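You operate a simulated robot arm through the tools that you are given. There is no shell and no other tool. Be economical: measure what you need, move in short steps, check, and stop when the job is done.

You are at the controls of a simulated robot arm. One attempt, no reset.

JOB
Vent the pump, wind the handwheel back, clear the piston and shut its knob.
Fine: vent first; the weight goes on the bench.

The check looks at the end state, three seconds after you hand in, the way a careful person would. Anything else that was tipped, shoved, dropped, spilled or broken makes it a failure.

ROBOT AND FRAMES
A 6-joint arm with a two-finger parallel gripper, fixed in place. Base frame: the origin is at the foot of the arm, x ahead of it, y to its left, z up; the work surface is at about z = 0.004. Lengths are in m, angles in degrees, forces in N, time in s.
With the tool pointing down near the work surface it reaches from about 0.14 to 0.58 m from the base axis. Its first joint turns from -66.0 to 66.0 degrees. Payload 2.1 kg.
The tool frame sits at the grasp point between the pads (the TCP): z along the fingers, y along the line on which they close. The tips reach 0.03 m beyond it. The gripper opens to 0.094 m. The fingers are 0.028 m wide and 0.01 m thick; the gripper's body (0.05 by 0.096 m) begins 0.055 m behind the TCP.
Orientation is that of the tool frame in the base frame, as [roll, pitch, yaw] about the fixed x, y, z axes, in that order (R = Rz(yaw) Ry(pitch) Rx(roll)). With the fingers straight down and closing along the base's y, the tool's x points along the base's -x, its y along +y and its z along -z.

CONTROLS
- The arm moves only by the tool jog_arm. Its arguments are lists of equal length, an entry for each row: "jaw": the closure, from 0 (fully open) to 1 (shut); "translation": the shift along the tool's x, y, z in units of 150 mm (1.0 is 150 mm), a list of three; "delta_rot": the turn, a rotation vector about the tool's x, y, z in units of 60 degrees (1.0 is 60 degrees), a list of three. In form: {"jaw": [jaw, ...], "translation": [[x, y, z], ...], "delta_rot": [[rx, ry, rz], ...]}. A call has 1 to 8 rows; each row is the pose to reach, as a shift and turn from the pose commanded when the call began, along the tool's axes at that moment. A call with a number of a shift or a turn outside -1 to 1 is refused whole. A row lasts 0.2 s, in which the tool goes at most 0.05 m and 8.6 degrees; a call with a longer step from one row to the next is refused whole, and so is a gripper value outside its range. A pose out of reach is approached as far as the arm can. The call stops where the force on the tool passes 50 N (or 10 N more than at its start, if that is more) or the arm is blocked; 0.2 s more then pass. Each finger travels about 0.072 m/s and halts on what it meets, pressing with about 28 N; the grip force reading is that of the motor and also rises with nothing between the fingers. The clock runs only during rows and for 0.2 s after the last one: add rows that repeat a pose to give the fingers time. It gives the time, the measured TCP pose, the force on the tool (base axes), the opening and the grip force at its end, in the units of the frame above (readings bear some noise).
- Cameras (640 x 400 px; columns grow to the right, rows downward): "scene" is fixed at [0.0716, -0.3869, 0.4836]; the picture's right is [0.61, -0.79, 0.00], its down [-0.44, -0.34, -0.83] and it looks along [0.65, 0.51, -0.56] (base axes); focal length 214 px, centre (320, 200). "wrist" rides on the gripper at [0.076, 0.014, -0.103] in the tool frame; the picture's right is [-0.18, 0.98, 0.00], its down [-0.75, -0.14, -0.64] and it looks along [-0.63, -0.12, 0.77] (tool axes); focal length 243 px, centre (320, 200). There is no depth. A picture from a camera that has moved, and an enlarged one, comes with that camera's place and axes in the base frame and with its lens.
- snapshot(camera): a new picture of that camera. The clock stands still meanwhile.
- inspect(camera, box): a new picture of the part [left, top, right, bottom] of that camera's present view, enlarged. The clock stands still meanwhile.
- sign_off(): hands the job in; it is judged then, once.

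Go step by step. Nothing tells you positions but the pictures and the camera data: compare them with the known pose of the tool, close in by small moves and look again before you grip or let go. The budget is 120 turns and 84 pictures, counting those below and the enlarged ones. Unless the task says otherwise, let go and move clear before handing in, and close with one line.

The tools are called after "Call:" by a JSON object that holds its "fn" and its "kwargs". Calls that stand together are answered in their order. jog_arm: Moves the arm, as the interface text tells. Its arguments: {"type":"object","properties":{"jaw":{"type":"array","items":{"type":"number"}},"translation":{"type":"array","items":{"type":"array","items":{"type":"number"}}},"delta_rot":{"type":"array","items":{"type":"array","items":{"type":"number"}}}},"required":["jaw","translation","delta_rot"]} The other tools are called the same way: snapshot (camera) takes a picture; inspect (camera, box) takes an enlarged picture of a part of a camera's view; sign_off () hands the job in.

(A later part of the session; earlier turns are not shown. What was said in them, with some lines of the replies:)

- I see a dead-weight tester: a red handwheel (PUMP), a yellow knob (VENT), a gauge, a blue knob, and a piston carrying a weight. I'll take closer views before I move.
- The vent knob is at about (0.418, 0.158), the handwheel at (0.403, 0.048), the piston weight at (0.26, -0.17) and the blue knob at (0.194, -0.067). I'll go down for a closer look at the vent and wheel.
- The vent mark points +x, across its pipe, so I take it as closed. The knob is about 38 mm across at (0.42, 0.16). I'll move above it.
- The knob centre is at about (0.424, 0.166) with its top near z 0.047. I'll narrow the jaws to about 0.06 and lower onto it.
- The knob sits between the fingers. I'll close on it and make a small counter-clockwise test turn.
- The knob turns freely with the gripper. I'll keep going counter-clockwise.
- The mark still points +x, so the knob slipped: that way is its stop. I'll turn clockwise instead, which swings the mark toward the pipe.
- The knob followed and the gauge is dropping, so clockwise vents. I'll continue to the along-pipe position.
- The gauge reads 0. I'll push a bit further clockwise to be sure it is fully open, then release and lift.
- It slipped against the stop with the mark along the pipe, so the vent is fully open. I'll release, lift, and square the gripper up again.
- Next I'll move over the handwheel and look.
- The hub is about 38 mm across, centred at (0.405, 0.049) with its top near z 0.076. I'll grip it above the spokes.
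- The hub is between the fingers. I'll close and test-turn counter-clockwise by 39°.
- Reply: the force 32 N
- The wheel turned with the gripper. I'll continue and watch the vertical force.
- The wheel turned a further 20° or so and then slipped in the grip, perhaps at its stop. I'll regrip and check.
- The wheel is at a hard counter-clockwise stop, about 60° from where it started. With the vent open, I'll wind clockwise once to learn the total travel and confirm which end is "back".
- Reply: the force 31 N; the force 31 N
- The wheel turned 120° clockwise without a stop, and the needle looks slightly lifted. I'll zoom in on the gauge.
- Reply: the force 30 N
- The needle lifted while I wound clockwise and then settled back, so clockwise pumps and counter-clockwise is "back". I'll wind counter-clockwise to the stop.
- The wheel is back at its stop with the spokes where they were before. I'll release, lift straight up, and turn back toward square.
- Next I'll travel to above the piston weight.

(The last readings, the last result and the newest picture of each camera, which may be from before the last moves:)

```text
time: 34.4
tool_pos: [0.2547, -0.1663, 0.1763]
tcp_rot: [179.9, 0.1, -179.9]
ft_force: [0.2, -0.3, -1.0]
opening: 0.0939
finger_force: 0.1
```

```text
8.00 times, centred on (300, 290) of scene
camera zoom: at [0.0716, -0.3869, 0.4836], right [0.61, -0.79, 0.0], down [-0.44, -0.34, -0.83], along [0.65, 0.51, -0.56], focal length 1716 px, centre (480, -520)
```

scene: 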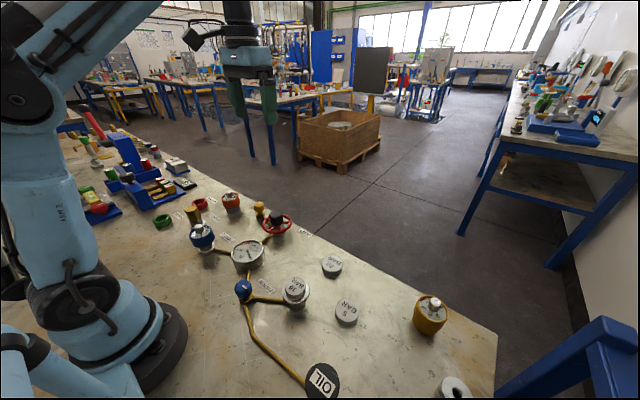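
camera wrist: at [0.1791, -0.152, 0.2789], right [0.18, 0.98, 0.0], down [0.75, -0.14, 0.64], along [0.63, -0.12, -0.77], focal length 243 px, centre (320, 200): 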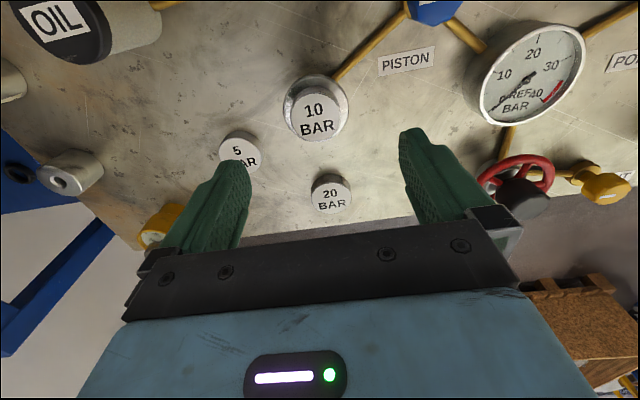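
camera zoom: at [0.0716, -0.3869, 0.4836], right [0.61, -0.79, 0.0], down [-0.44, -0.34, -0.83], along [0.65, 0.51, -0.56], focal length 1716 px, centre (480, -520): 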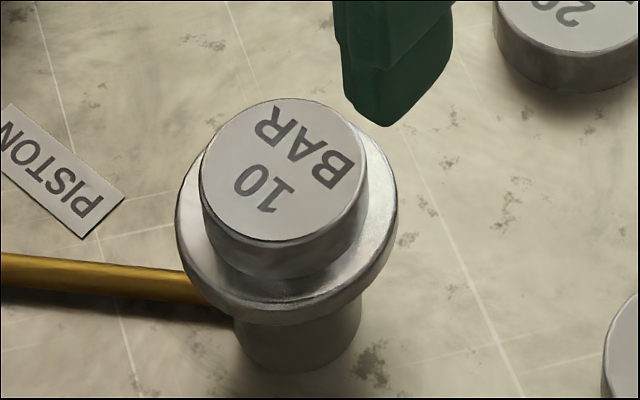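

The weight's top is at (0.259, -0.171, 0.067) and it is about 44 mm across, on a 58 mm plate. I'll lower with the jaws at about 0.066 so the tips stay just above the plate.

Call:
{"fn": "jog_arm", "kwargs": {"jaw": [0.2, 0.28, 0.28, 0.28], "translation": [[-0.029, -0.031, 0.15], [-0.029, -0.031, 0.3], [-0.029, -0.031, 0.45], [-0.029, -0.031, 0.59]], "delta_rot": [[0, 0, 0], [0, 0, 0], [0, 0, 0], [0, 0, 0]]}}

Call:
{"fn": "snapshot", "kwargs": {"camera": "wrist"}}

Call:
{"fn": "inspect", "kwargs": {"camera": "scene", "box": [260, 245, 340, 315]}}

```text
time: 35.4
tool_pos: [0.2622, -0.1711, 0.0876]
tcp_rot: [179.9, 0.1, 180.0]
ft_force: [-0.1, 0.7, 0.2]
opening: 0.0676
finger_force: 0.0
```

```text
42 pictures are left
camera wrist: at [0.1858, -0.1593, 0.1896], right [0.18, 0.98, 0.0], down [0.75, -0.14, 0.64], along [0.63, -0.12, -0.77], focal length 243 px, centre (320, 200)
```

wrist: 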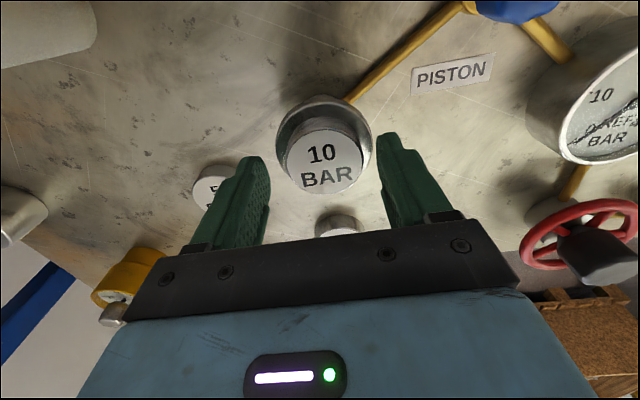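

```text
5.71 times, centred on (300, 280) of scene
camera zoom: at [0.0716, -0.387, 0.4836], right [0.61, -0.79, 0.0], down [-0.44, -0.34, -0.83], along [0.65, 0.51, -0.56], focal length 1226 px, centre (434, -257)
```

zoom: 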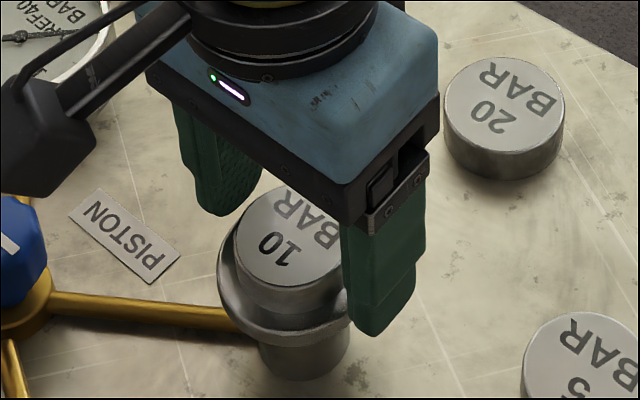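

The weight is centred between the fingers, about 4 mm nearer in x. I'll adjust, close, and lift a little.

Call:
{"fn": "jog_arm", "kwargs": {"jaw": [0.28, 0.6, 0.6, 0.6, 0.6], "translation": [[0.027, 0.0, 0.012], [0.027, 0.0, 0.012], [0.027, 0, 0.012], [0.027, 0, 0.012], [0.027, 0, 0.012]], "delta_rot": [[0, 0, 0], [0, 0, 0], [0, 0, 0], [0, 0, 0], [0, 0, 0]]}}

Call:
{"fn": "jog_arm", "kwargs": {"jaw": [0.6, 0.6], "translation": [[0, 0, -0.1], [0, 0, -0.2]], "delta_rot": [[0, 0, 0], [0, 0, 0]]}}

Call:
{"fn": "inspect", "kwargs": {"camera": "scene", "box": [240, 235, 352, 315]}}

Call:
{"fn": "snapshot", "kwargs": {"camera": "wrist"}}

```text
time: 36.6
tool_pos: [0.258, -0.1725, 0.0862]
tcp_rot: [179.9, 0.1, -179.9]
ft_force: [0.1, 0.2, -0.3]
opening: 0.0448
finger_force: 27.8
```

```text
time: 37.2
tool_pos: [0.2598, -0.1711, 0.1146]
tcp_rot: [180.0, 0.0, 179.9]
ft_force: [-1.1, 0.0, -1.8]
opening: 0.0449
finger_force: 28.3
```

```text
5.00 times, centred on (296, 275) of scene
camera zoom: at [0.0716, -0.3869, 0.4836], right [0.61, -0.79, 0.0], down [-0.44, -0.34, -0.83], along [0.65, 0.51, -0.56], focal length 1072 px, centre (440, -175)
```

zoom: 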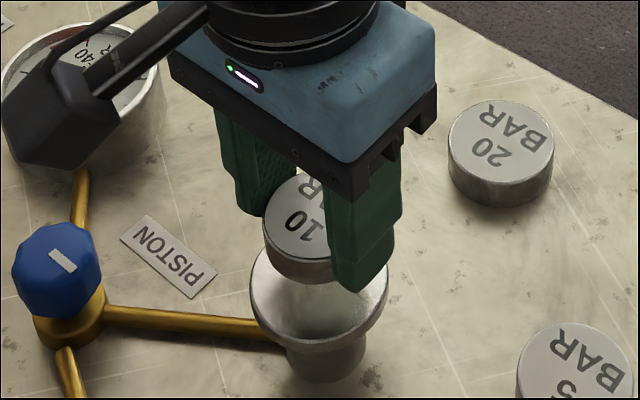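

```text
39 pictures are left
camera wrist: at [0.1831, -0.1576, 0.2167], right [0.18, 0.98, 0.0], down [0.75, -0.14, 0.64], along [0.63, -0.12, -0.77], focal length 243 px, centre (320, 200)
```

wrist: 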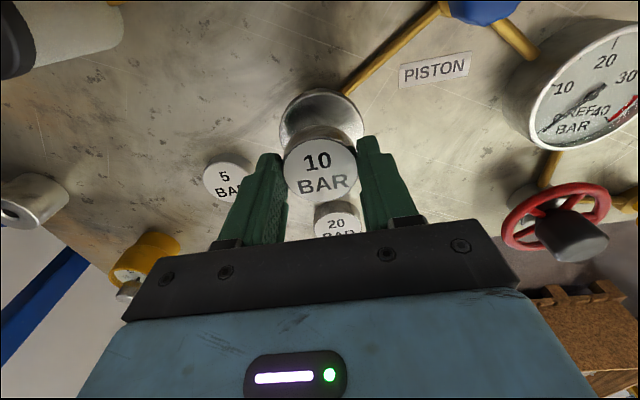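

The weight is lifted clear. I'll carry it to the free bench spot near (0.33, -0.09).

Call:
{"fn": "jog_arm", "kwargs": {"jaw": [0.6, 0.6, 0.6, 0.6], "translation": [[0, 0, -0.1], [-0.16, 0.18, -0.1], [-0.32, 0.36, -0.1], [-0.467, 0.54, -0.1]], "delta_rot": [[0, 0, 0], [0, 0, 0], [0, 0, 0], [0, 0, 0]]}}

Call:
{"fn": "jog_arm", "kwargs": {"jaw": [0.6, 0.6, 0.6, 0.6], "translation": [[0, 0, 0.13], [0, 0, 0.26], [0, 0, 0.39], [0, 0, 0.49]], "delta_rot": [[0, 0, 0], [0, 0, 0], [0, 0, 0], [0, 0, 0]]}}

Call:
{"fn": "inspect", "kwargs": {"camera": "scene", "box": [230, 210, 374, 300]}}

Call:
{"fn": "snapshot", "kwargs": {"camera": "wrist"}}

```text
time: 38.2
tool_pos: [0.3285, -0.0914, 0.1296]
tcp_rot: [179.9, 0.1, -179.9]
ft_force: [-0.3, 0.6, -1.7]
opening: 0.0446
finger_force: 28.2
```

```text
time: 39.2
tool_pos: [0.3283, -0.0907, 0.0553]
tcp_rot: [179.9, 0.1, 179.9]
ft_force: [0.5, 0.0, -3.3]
opening: 0.045
finger_force: 28.4
```

```text
4.44 times, centred on (302, 255) of scene
camera zoom: at [0.0716, -0.387, 0.4836], right [0.61, -0.79, 0.0], down [-0.44, -0.34, -0.83], along [0.65, 0.51, -0.56], focal length 953 px, centre (400, -44)
```

zoom: 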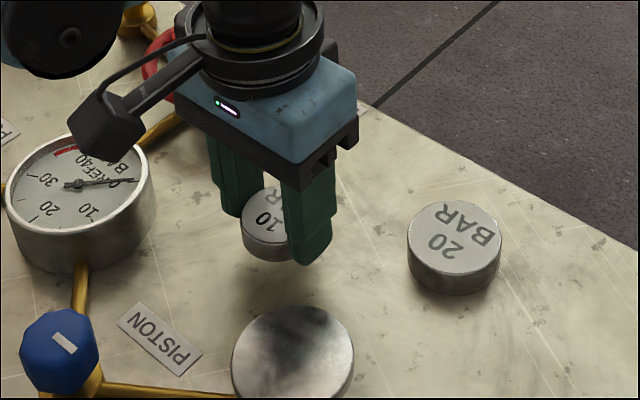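

```text
37 pictures are left
camera wrist: at [0.2518, -0.0776, 0.1579], right [0.18, 0.98, 0.0], down [0.75, -0.14, 0.64], along [0.63, -0.12, -0.77], focal length 243 px, centre (320, 200)
```

wrist: 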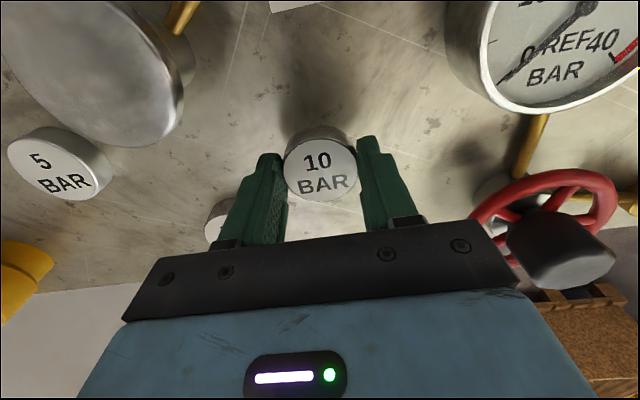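

The bench below is clear. I'll lower slowly until it touches.

Call:
{"fn": "jog_arm", "kwargs": {"jaw": [0.6, 0.6, 0.6, 0.6, 0.6], "translation": [[0, 0, 0.02], [0, 0, 0.04], [0, 0, 0.06], [0, 0, 0.073], [0, 0, 0.086]], "delta_rot": [[0, 0, 0], [0, 0, 0], [0, 0, 0], [0, 0, 0], [0, 0, 0]]}}

```text
time: 40.4
tool_pos: [0.3308, -0.0906, 0.0445]
tcp_rot: [179.9, 0.2, 179.9]
ft_force: [-0.4, 0.0, -1.9]
opening: 0.0445
finger_force: 28.1
```

Call:
{"fn": "jog_arm", "kwargs": {"jaw": [0.6, 0.6, 0.6], "translation": [[0, 0, 0.01], [0, 0, 0.02], [0, 0, 0.03]], "delta_rot": [[0, 0, 0], [0, 0, 0], [0, 0, 0]]}}

Call:
{"fn": "inspect", "kwargs": {"camera": "scene", "box": [260, 235, 324, 275]}}

```text
time: 41.2
tool_pos: [0.3292, -0.0909, 0.0395]
tcp_rot: [179.9, 0.0, 180.0]
ft_force: [0.1, -1.1, -2.5]
opening: 0.0445
finger_force: 28.3
```

```text
10.00 times, centred on (292, 255) of scene
camera zoom: at [0.0716, -0.3869, 0.4836], right [0.61, -0.79, 0.0], down [-0.44, -0.34, -0.83], along [0.65, 0.51, -0.56], focal length 2145 px, centre (600, -350)
```

zoom: 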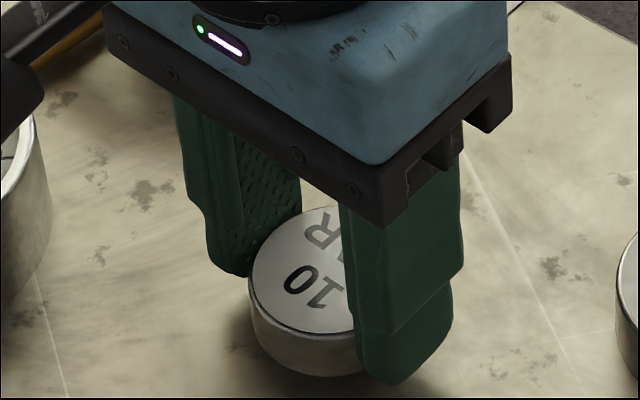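

It isn't touching yet, so I'll continue in 1 mm steps.

Call:
{"fn": "jog_arm", "kwargs": {"jaw": [0.6, 0.6, 0.6], "translation": [[0, 0, 0.007], [0, 0, 0.013], [0, 0, 0.013]], "delta_rot": [[0, 0, 0], [0, 0, 0], [0, 0, 0]]}}

Call:
{"fn": "inspect", "kwargs": {"camera": "scene", "box": [260, 235, 324, 275]}}

```text
time: 42.0
tool_pos: [0.3297, -0.0909, 0.0382]
tcp_rot: [179.9, 0.1, 179.9]
ft_force: [-0.4, -0.3, -2.4]
opening: 0.0447
finger_force: 27.6
```

```text
10.00 times, centred on (292, 255) of scene
camera zoom: at [0.0716, -0.387, 0.4836], right [0.61, -0.79, 0.0], down [-0.44, -0.34, -0.83], along [0.65, 0.51, -0.56], focal length 2145 px, centre (600, -350)
```

zoom: 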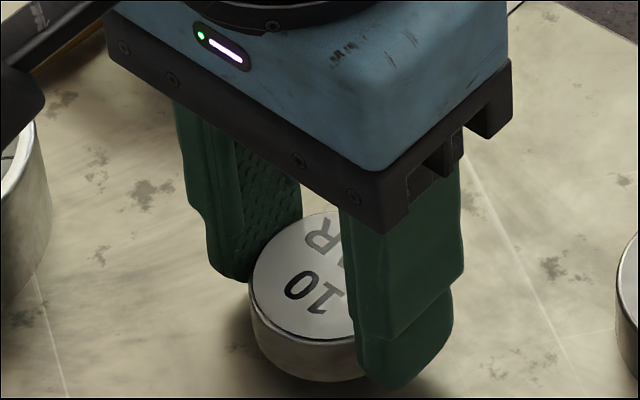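

Call:
{"fn": "jog_arm", "kwargs": {"jaw": [0.6, 0.6, 0.6, 0.6], "translation": [[0, 0, 0.005], [0, 0, 0.01], [0, 0, 0.015], [0, 0, 0.015]], "delta_rot": [[0, 0, 0], [0, 0, 0], [0, 0, 0], [0, 0, 0]]}}

```text
time: 43.0
tool_pos: [0.3285, -0.0899, 0.0373]
tcp_rot: [179.9, 0.1, 180.0]
ft_force: [0.2, 0.5, -1.7]
opening: 0.0446
finger_force: 27.8
```

Call:
{"fn": "jog_arm", "kwargs": {"jaw": [0.6, 0.6, 0.6], "translation": [[0, 0, 0.006], [0, 0, 0.012], [0, 0, 0.012]], "delta_rot": [[0, 0, 0], [0, 0, 0], [0, 0, 0]]}}

Call:
{"fn": "inspect", "kwargs": {"camera": "scene", "box": [260, 235, 324, 275]}}

```text
time: 43.8
tool_pos: [0.3282, -0.0913, 0.0327]
tcp_rot: [-179.9, 0.1, -180.0]
ft_force: [0.2, -0.2, -2.6]
opening: 0.0447
finger_force: 28.2
```

```text
10.00 times, centred on (292, 255) of scene
camera zoom: at [0.0716, -0.3869, 0.4836], right [0.61, -0.79, 0.0], down [-0.44, -0.34, -0.83], along [0.65, 0.51, -0.56], focal length 2145 px, centre (600, -350)
```

zoom: 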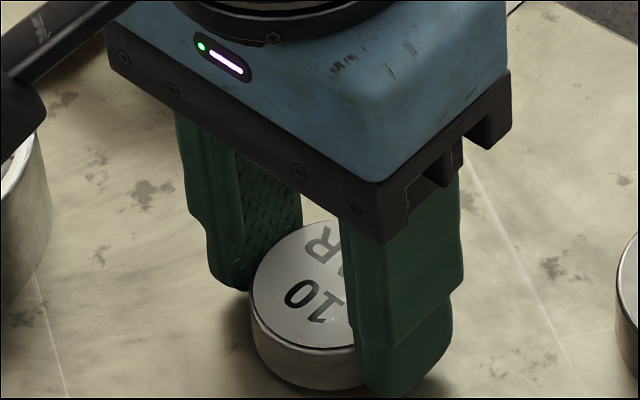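

Call:
{"fn": "jog_arm", "kwargs": {"jaw": [0.6, 0.6], "translation": [[0, 0, 0.007], [0, 0, 0.007]], "delta_rot": [[0, 0, 0], [0, 0, 0]]}}

Call:
{"fn": "snapshot", "kwargs": {"camera": "wrist"}}

```text
time: 44.4
tool_pos: [0.329, -0.0914, 0.033]
tcp_rot: [179.9, 0.1, 180.0]
ft_force: [-0.8, -0.8, -1.4]
opening: 0.0448
finger_force: 28.3
```

```text
33 pictures are left
camera wrist: at [0.2526, -0.077, 0.1352], right [0.18, 0.98, 0.0], down [0.75, -0.14, 0.64], along [0.63, -0.12, -0.77], focal length 243 px, centre (320, 200)
```

wrist: 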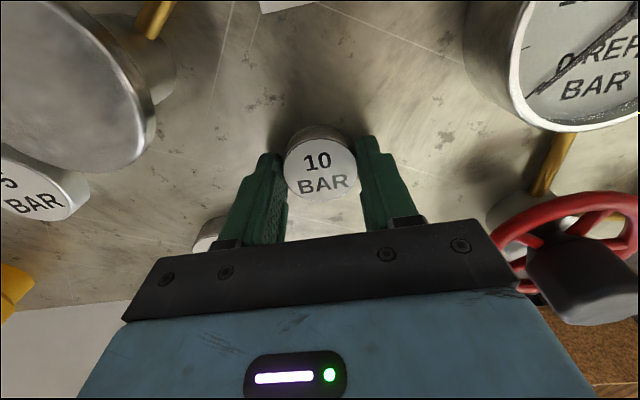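

Call:
{"fn": "jog_arm", "kwargs": {"jaw": [0.6, 0.6, 0.6], "translation": [[0, 0, 0.007], [0, 0, 0.014], [0, 0, 0.014]], "delta_rot": [[0, 0, 0], [0, 0, 0], [0, 0, 0]]}}

Call:
{"fn": "inspect", "kwargs": {"camera": "scene", "box": [260, 235, 324, 275]}}

```text
time: 45.2
tool_pos: [0.3287, -0.0904, 0.0312]
tcp_rot: [179.8, 0.2, -180.0]
ft_force: [-2.3, 4.0, 22.6]
opening: 0.0448
finger_force: 28.0
```

```text
10.00 times, centred on (292, 255) of scene
camera zoom: at [0.0715, -0.3869, 0.4836], right [0.61, -0.79, 0.0], down [-0.44, -0.34, -0.83], along [0.65, 0.51, -0.56], focal length 2145 px, centre (600, -350)
```

zoom: 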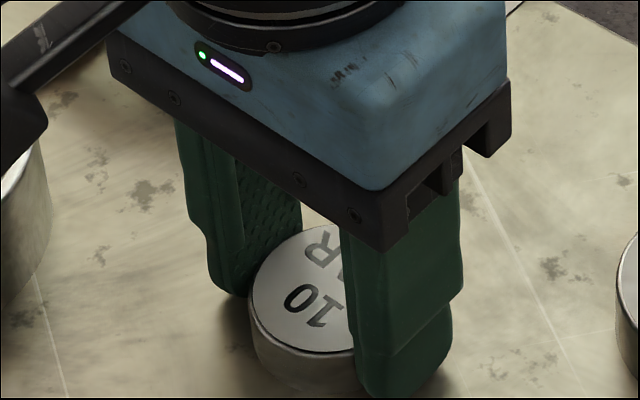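

Now it is in contact (+22 N). I'll ease off half a millimetre, release, and lift.

Call:
{"fn": "jog_arm", "kwargs": {"jaw": [0.6, 0.5, 0.4, 0.3, 0.3], "translation": [[0, 0, -0.005], [0, 0, -0.007], [0, 0, -0.007], [0, 0, -0.007], [0, 0, -0.007]], "delta_rot": [[0, 0, 0], [0, 0, 0], [0, 0, 0], [0, 0, 0], [0, 0, 0]]}}

Call:
{"fn": "jog_arm", "kwargs": {"jaw": [0.3, 0.3, 0.3, 0.3], "translation": [[0, 0, -0.15], [0, 0, -0.4], [0, 0, -0.65], [0, 0, -0.9]], "delta_rot": [[0, 0, 0], [0, 0, 0], [0, 0, 0], [0, 0, 0]]}}

Call:
{"fn": "snapshot", "kwargs": {"camera": "wrist"}}

Call:
{"fn": "inspect", "kwargs": {"camera": "scene", "box": [200, 200, 392, 320]}}

```text
time: 46.4
tool_pos: [0.3285, -0.0909, 0.0321]
tcp_rot: [180.0, 0.0, -180.0]
ft_force: [-0.1, -0.1, -0.6]
opening: 0.0659
finger_force: 0.1
```

```text
time: 47.4
tool_pos: [0.3286, -0.0929, 0.1669]
tcp_rot: [179.9, 0.1, 180.0]
ft_force: [0.4, 0.7, 0.0]
opening: 0.0657
finger_force: 0.0
```

```text
31 pictures are left
camera wrist: at [0.2524, -0.0802, 0.2685], right [0.18, 0.98, 0.0], down [0.75, -0.14, 0.64], along [0.63, -0.12, -0.77], focal length 243 px, centre (320, 200)
```

wrist: 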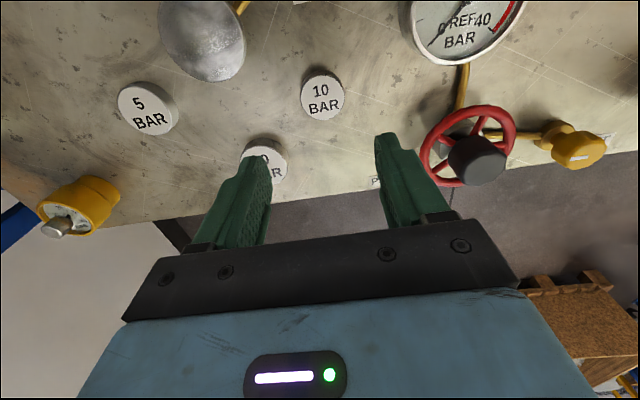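

```text
3.33 times, centred on (296, 260) of scene
camera zoom: at [0.0716, -0.3869, 0.4836], right [0.61, -0.79, 0.0], down [-0.44, -0.34, -0.83], along [0.65, 0.51, -0.56], focal length 715 px, centre (400, 0)
```

zoom: 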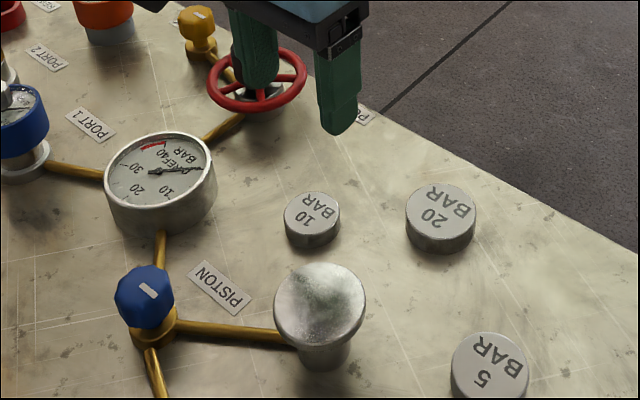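

The weight stands flat on the bench. Next is the blue piston knob; I'll move above it.

Call:
{"fn": "jog_arm", "kwargs": {"jaw": [0.2, 0, 0, 0], "translation": [[0.22, 0.04, 0], [0.44, 0.08, 0], [0.66, 0.12, 0], [0.87, 0.17, 0]], "delta_rot": [[0, 0, 0], [0, 0, 0], [0, 0, 0], [0, 0, 0]]}}

Call:
{"fn": "snapshot", "kwargs": {"camera": "wrist"}}

Call:
{"fn": "inspect", "kwargs": {"camera": "scene", "box": [200, 260, 296, 320]}}

```text
time: 48.4
tool_pos: [0.1977, -0.0666, 0.167]
tcp_rot: [180.0, 0.1, -179.9]
ft_force: [0.5, -0.5, -0.3]
opening: 0.094
finger_force: 0.1
```

```text
29 pictures are left
camera wrist: at [0.121, -0.0522, 0.2696], right [0.18, 0.98, 0.0], down [0.75, -0.14, 0.64], along [0.63, -0.12, -0.77], focal length 243 px, centre (320, 200)
```

wrist: 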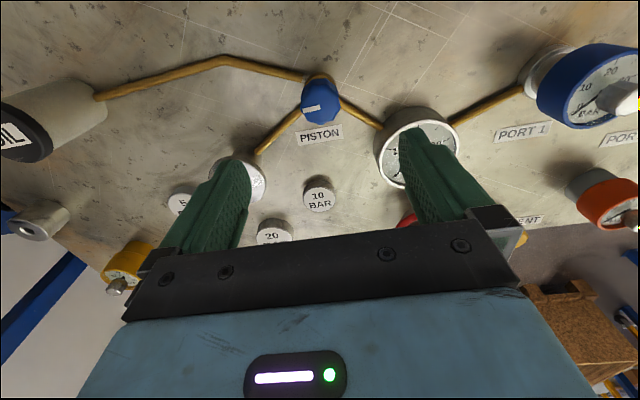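

```text
6.67 times, centred on (248, 290) of scene
camera zoom: at [0.0716, -0.387, 0.4836], right [0.61, -0.79, 0.0], down [-0.44, -0.34, -0.83], along [0.65, 0.51, -0.56], focal length 1430 px, centre (800, -400)
```

zoom: 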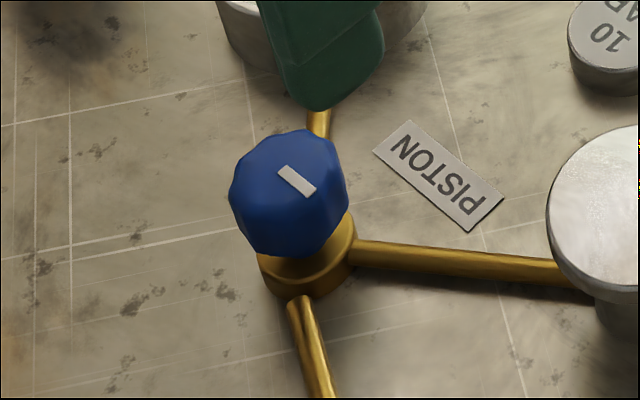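

The blue knob's top is at (0.197, -0.066, 0.046) with its mark along -y, matching the opened vent's orientation. I'll pre-turn the gripper 45° clockwise and lower onto it.

Call:
{"fn": "jog_arm", "kwargs": {"jaw": [0.36, 0.36, 0.36, 0.36, 0.36, 0.36, 0.36], "translation": [[0, 0, 0.0], [0, 0, 0.1], [0, 0, 0.2], [0.0, 0, 0.3], [0, 0, 0.4], [0, 0, 0.5], [0, 0, 0.5]], "delta_rot": [[0, 0, 0.12], [0, 0, 0.25], [0, 0, 0.38], [0, 0, 0.51], [0, 0, 0.64], [0, 0, 0.75], [0, 0, 0.75]]}}

Call:
{"fn": "snapshot", "kwargs": {"camera": "wrist"}}

```text
time: 50.0
tool_pos: [0.1966, -0.0661, 0.0921]
tcp_rot: [179.9, 0.0, 134.9]
ft_force: [-0.5, -0.1, 0.3]
opening: 0.0605
finger_force: 0.1
```

```text
27 pictures are left
camera wrist: at [0.1535, -0.0026, 0.1941], right [0.83, 0.56, 0.0], down [0.43, -0.63, 0.64], along [0.36, -0.53, -0.77], focal length 243 px, centre (320, 200)
```

wrist: 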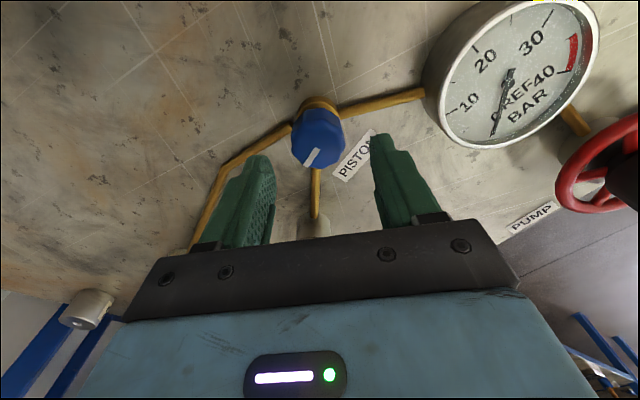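

The knob is centred. I'll lower, grip, and test counter-clockwise.

Call:
{"fn": "jog_arm", "kwargs": {"jaw": [0.36, 0.36, 0.7, 0.7, 0.7, 0.7, 0.7, 0.7], "translation": [[0, 0, 0.12], [0, 0, 0.23], [0, 0, 0.23], [0, 0, 0.23], [0, 0, 0.23], [0, 0, 0.23], [0, 0, 0.23], [0, 0, 0.23]], "delta_rot": [[0, 0, 0], [0, 0, 0], [0, 0, 0], [0, 0, 0], [0, 0, 0], [0, 0, -0.13], [0, 0, -0.26], [0, 0, -0.39]]}}

Call:
{"fn": "inspect", "kwargs": {"camera": "wrist", "box": [220, 80, 412, 200]}}

```text
time: 51.8
tool_pos: [0.198, -0.0656, 0.0569]
tcp_rot: [179.9, 0.0, 158.7]
ft_force: [-14.7, -9.4, -28.0]
opening: 0.0354
finger_force: 44.8
```

```text
3.33 times, centred on (316, 140) of wrist
camera zoom: at [0.1319, -0.0253, 0.16], right [0.53, 0.85, 0.0], down [0.65, -0.41, 0.64], along [0.54, -0.34, -0.77], focal length 809 px, centre (333, 400)
```

zoom: 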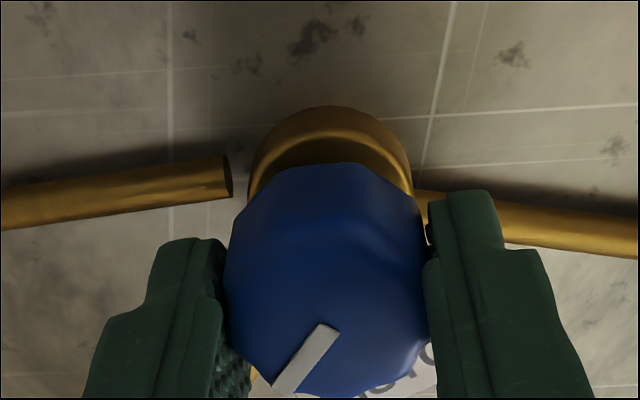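

It turns with the gripper. I'll continue counter-clockwise to the stop.

Call:
{"fn": "jog_arm", "kwargs": {"jaw": [0.7, 0.7, 0.7, 0.7, 0.7, 0.7, 0.7, 0.7], "translation": [[0, 0, 0], [0, 0, 0], [0, 0, 0], [0, 0, 0], [0, 0, 0], [0, 0, 0], [0, 0, 0], [0, 0, 0]], "delta_rot": [[0, 0, -0.13], [0, 0, -0.26], [0, 0, -0.39], [0, 0, -0.52], [0, 0, -0.65], [0, 0, -0.78], [0, 0, -0.91], [0, 0, -1.0]]}}

Call:
{"fn": "inspect", "kwargs": {"camera": "wrist", "box": [220, 80, 412, 200]}}

Call:
{"fn": "jog_arm", "kwargs": {"jaw": [0.7, 0.7, 0.7, 0.7], "translation": [[0, 0, 0], [0, 0, 0], [0, 0, 0], [0, 0, 0]], "delta_rot": [[0, 0, -0.13], [0, 0, -0.26], [0, 0, -0.39], [0, 0, -0.5]]}}

Call:
{"fn": "inspect", "kwargs": {"camera": "wrist", "box": [220, 80, 412, 200]}}

```text
time: 53.6
tool_pos: [0.1976, -0.0635, 0.058]
tcp_rot: [179.4, 0.4, -141.4]
ft_force: [-10.7, 31.4, -10.2]
opening: 0.0352
finger_force: 45.1
```

```text
3.33 times, centred on (316, 140) of wrist
camera zoom: at [0.1292, -0.1013, 0.1597], right [-0.47, 0.88, 0.01], down [0.68, 0.35, 0.64], along [0.56, 0.31, -0.77], focal length 809 px, centre (333, 400)
```

zoom: 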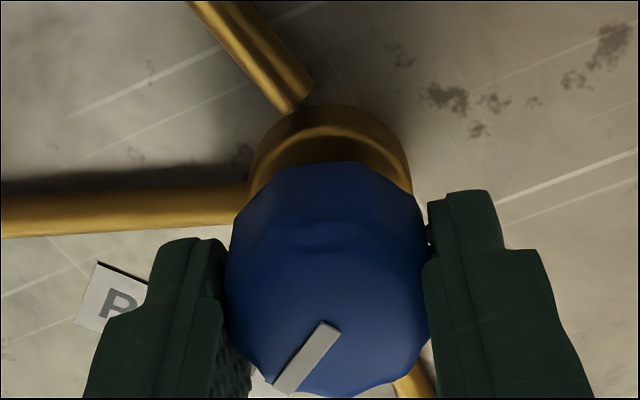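

```text
time: 54.6
tool_pos: [0.1958, -0.0642, 0.0571]
tcp_rot: [179.3, 0.5, -111.4]
ft_force: [-25.8, 27.2, -0.1]
opening: 0.0352
finger_force: 44.8
```

```text
3.33 times, centred on (316, 140) of wrist
camera zoom: at [0.1556, -0.131, 0.1596], right [-0.85, 0.53, 0.01], down [0.41, 0.64, 0.65], along [0.33, 0.55, -0.76], focal length 809 px, centre (333, 400)
```

zoom: 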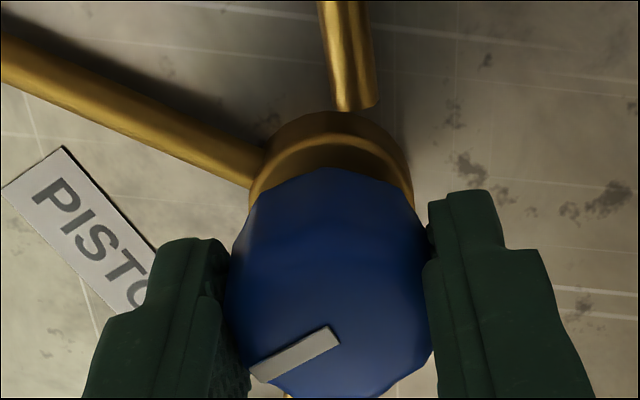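

The knob turned about 90° and then slipped at its stop, with the mark along +x like the vent when shut. I'll release, lift clear, and check everything.

Call:
{"fn": "jog_arm", "kwargs": {"jaw": [0.36, 0.36, 0.36, 0.36, 0.36, 0.36], "translation": [[0, 0, 0], [0, 0, 0], [0, 0, -0.2], [0, 0, -0.45], [0, 0, -0.7], [0, 0, -0.95]], "delta_rot": [[0, 0, 0], [0, 0, 0], [0, 0, 0], [0, 0, 0.1], [0, 0, 0.2], [0, 0, 0.3]]}}

Call:
{"fn": "jog_arm", "kwargs": {"jaw": [0, 0, 0, 0, 0, 0, 0], "translation": [[0, 0, -0.1], [0, 0, -0.2], [0, 0, -0.3], [0, 0, -0.3], [0, 0, -0.3], [0, 0, -0.3], [0, 0, -0.3]], "delta_rot": [[0, 0, 0.12], [0, 0, 0.25], [0, 0, 0.38], [0, 0, 0.51], [0, 0, 0.64], [0, 0, 0.77], [0, 0, 0.84]]}}

Call:
{"fn": "inspect", "kwargs": {"camera": "scene", "box": [170, 180, 378, 310]}}

Call:
{"fn": "snapshot", "kwargs": {"camera": "wrist"}}

Call:
{"fn": "snapshot", "kwargs": {"camera": "scene"}}

```text
time: 56.0
tool_pos: [0.1978, -0.0669, 0.2003]
tcp_rot: [-180.0, 0.2, -129.7]
ft_force: [-0.1, -0.5, -0.4]
opening: 0.0603
finger_force: 0.0
```

```text
time: 57.6
tool_pos: [0.1977, -0.0652, 0.2443]
tcp_rot: [179.9, 0.2, 179.9]
ft_force: [-0.2, 0.4, -0.1]
opening: 0.0941
finger_force: 0.1
```

```text
3.08 times, centred on (274, 245) of scene
camera zoom: at [0.0716, -0.3869, 0.4836], right [0.61, -0.79, 0.0], down [-0.44, -0.34, -0.83], along [0.65, 0.51, -0.56], focal length 660 px, centre (462, 62)
```

zoom: 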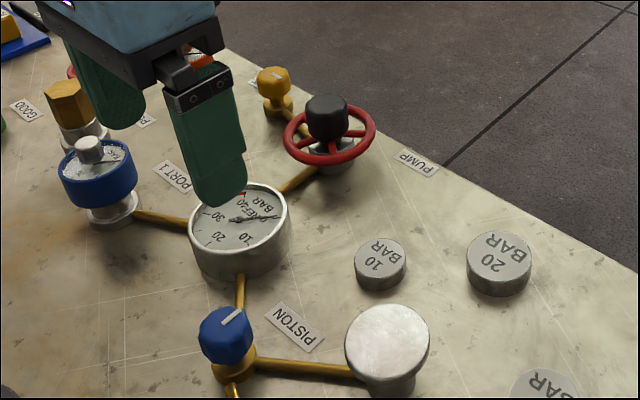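

```text
22 pictures are left
camera wrist: at [0.1218, -0.0517, 0.3468], right [0.19, 0.98, 0.0], down [0.75, -0.14, 0.64], along [0.63, -0.12, -0.77], focal length 243 px, centre (320, 200)
```

wrist: 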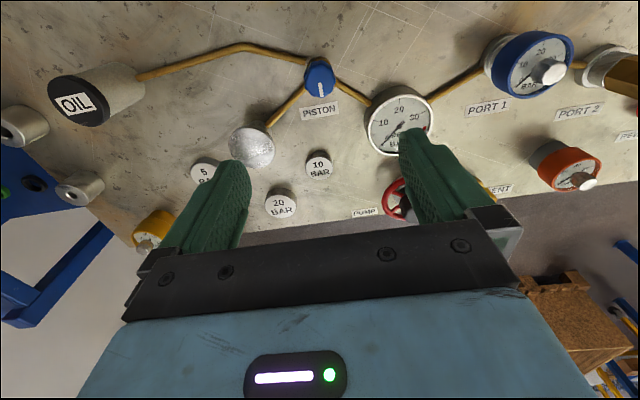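

```text
21 pictures are left
```

scene: 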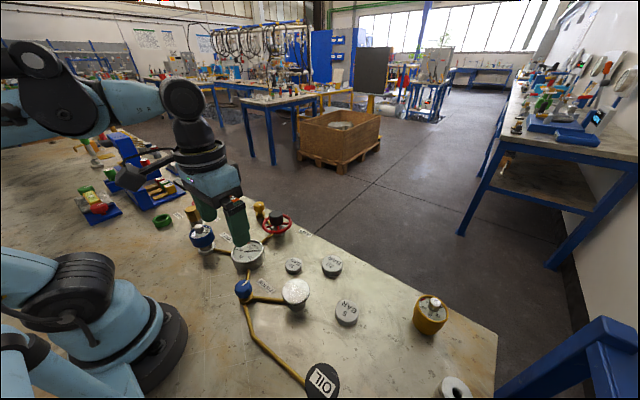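

The vent is open and the gauge reads 0. The handwheel is at its back stop, the weight stands on the bench, and the piston knob is at its shut stop. The arm is clear, so I'm handing in.

Call:
{"fn": "sign_off", "kwargs": {}}

```text
The job is handed in.
```

I finished the job and handed it in: the pump is vented and the gauge reads 0, the handwheel is wound back to its stop, the 10 bar weight is on the bench, and the piston knob is turned to its stop, which I took as shut because its mark points the same way as the vent's did when closed.
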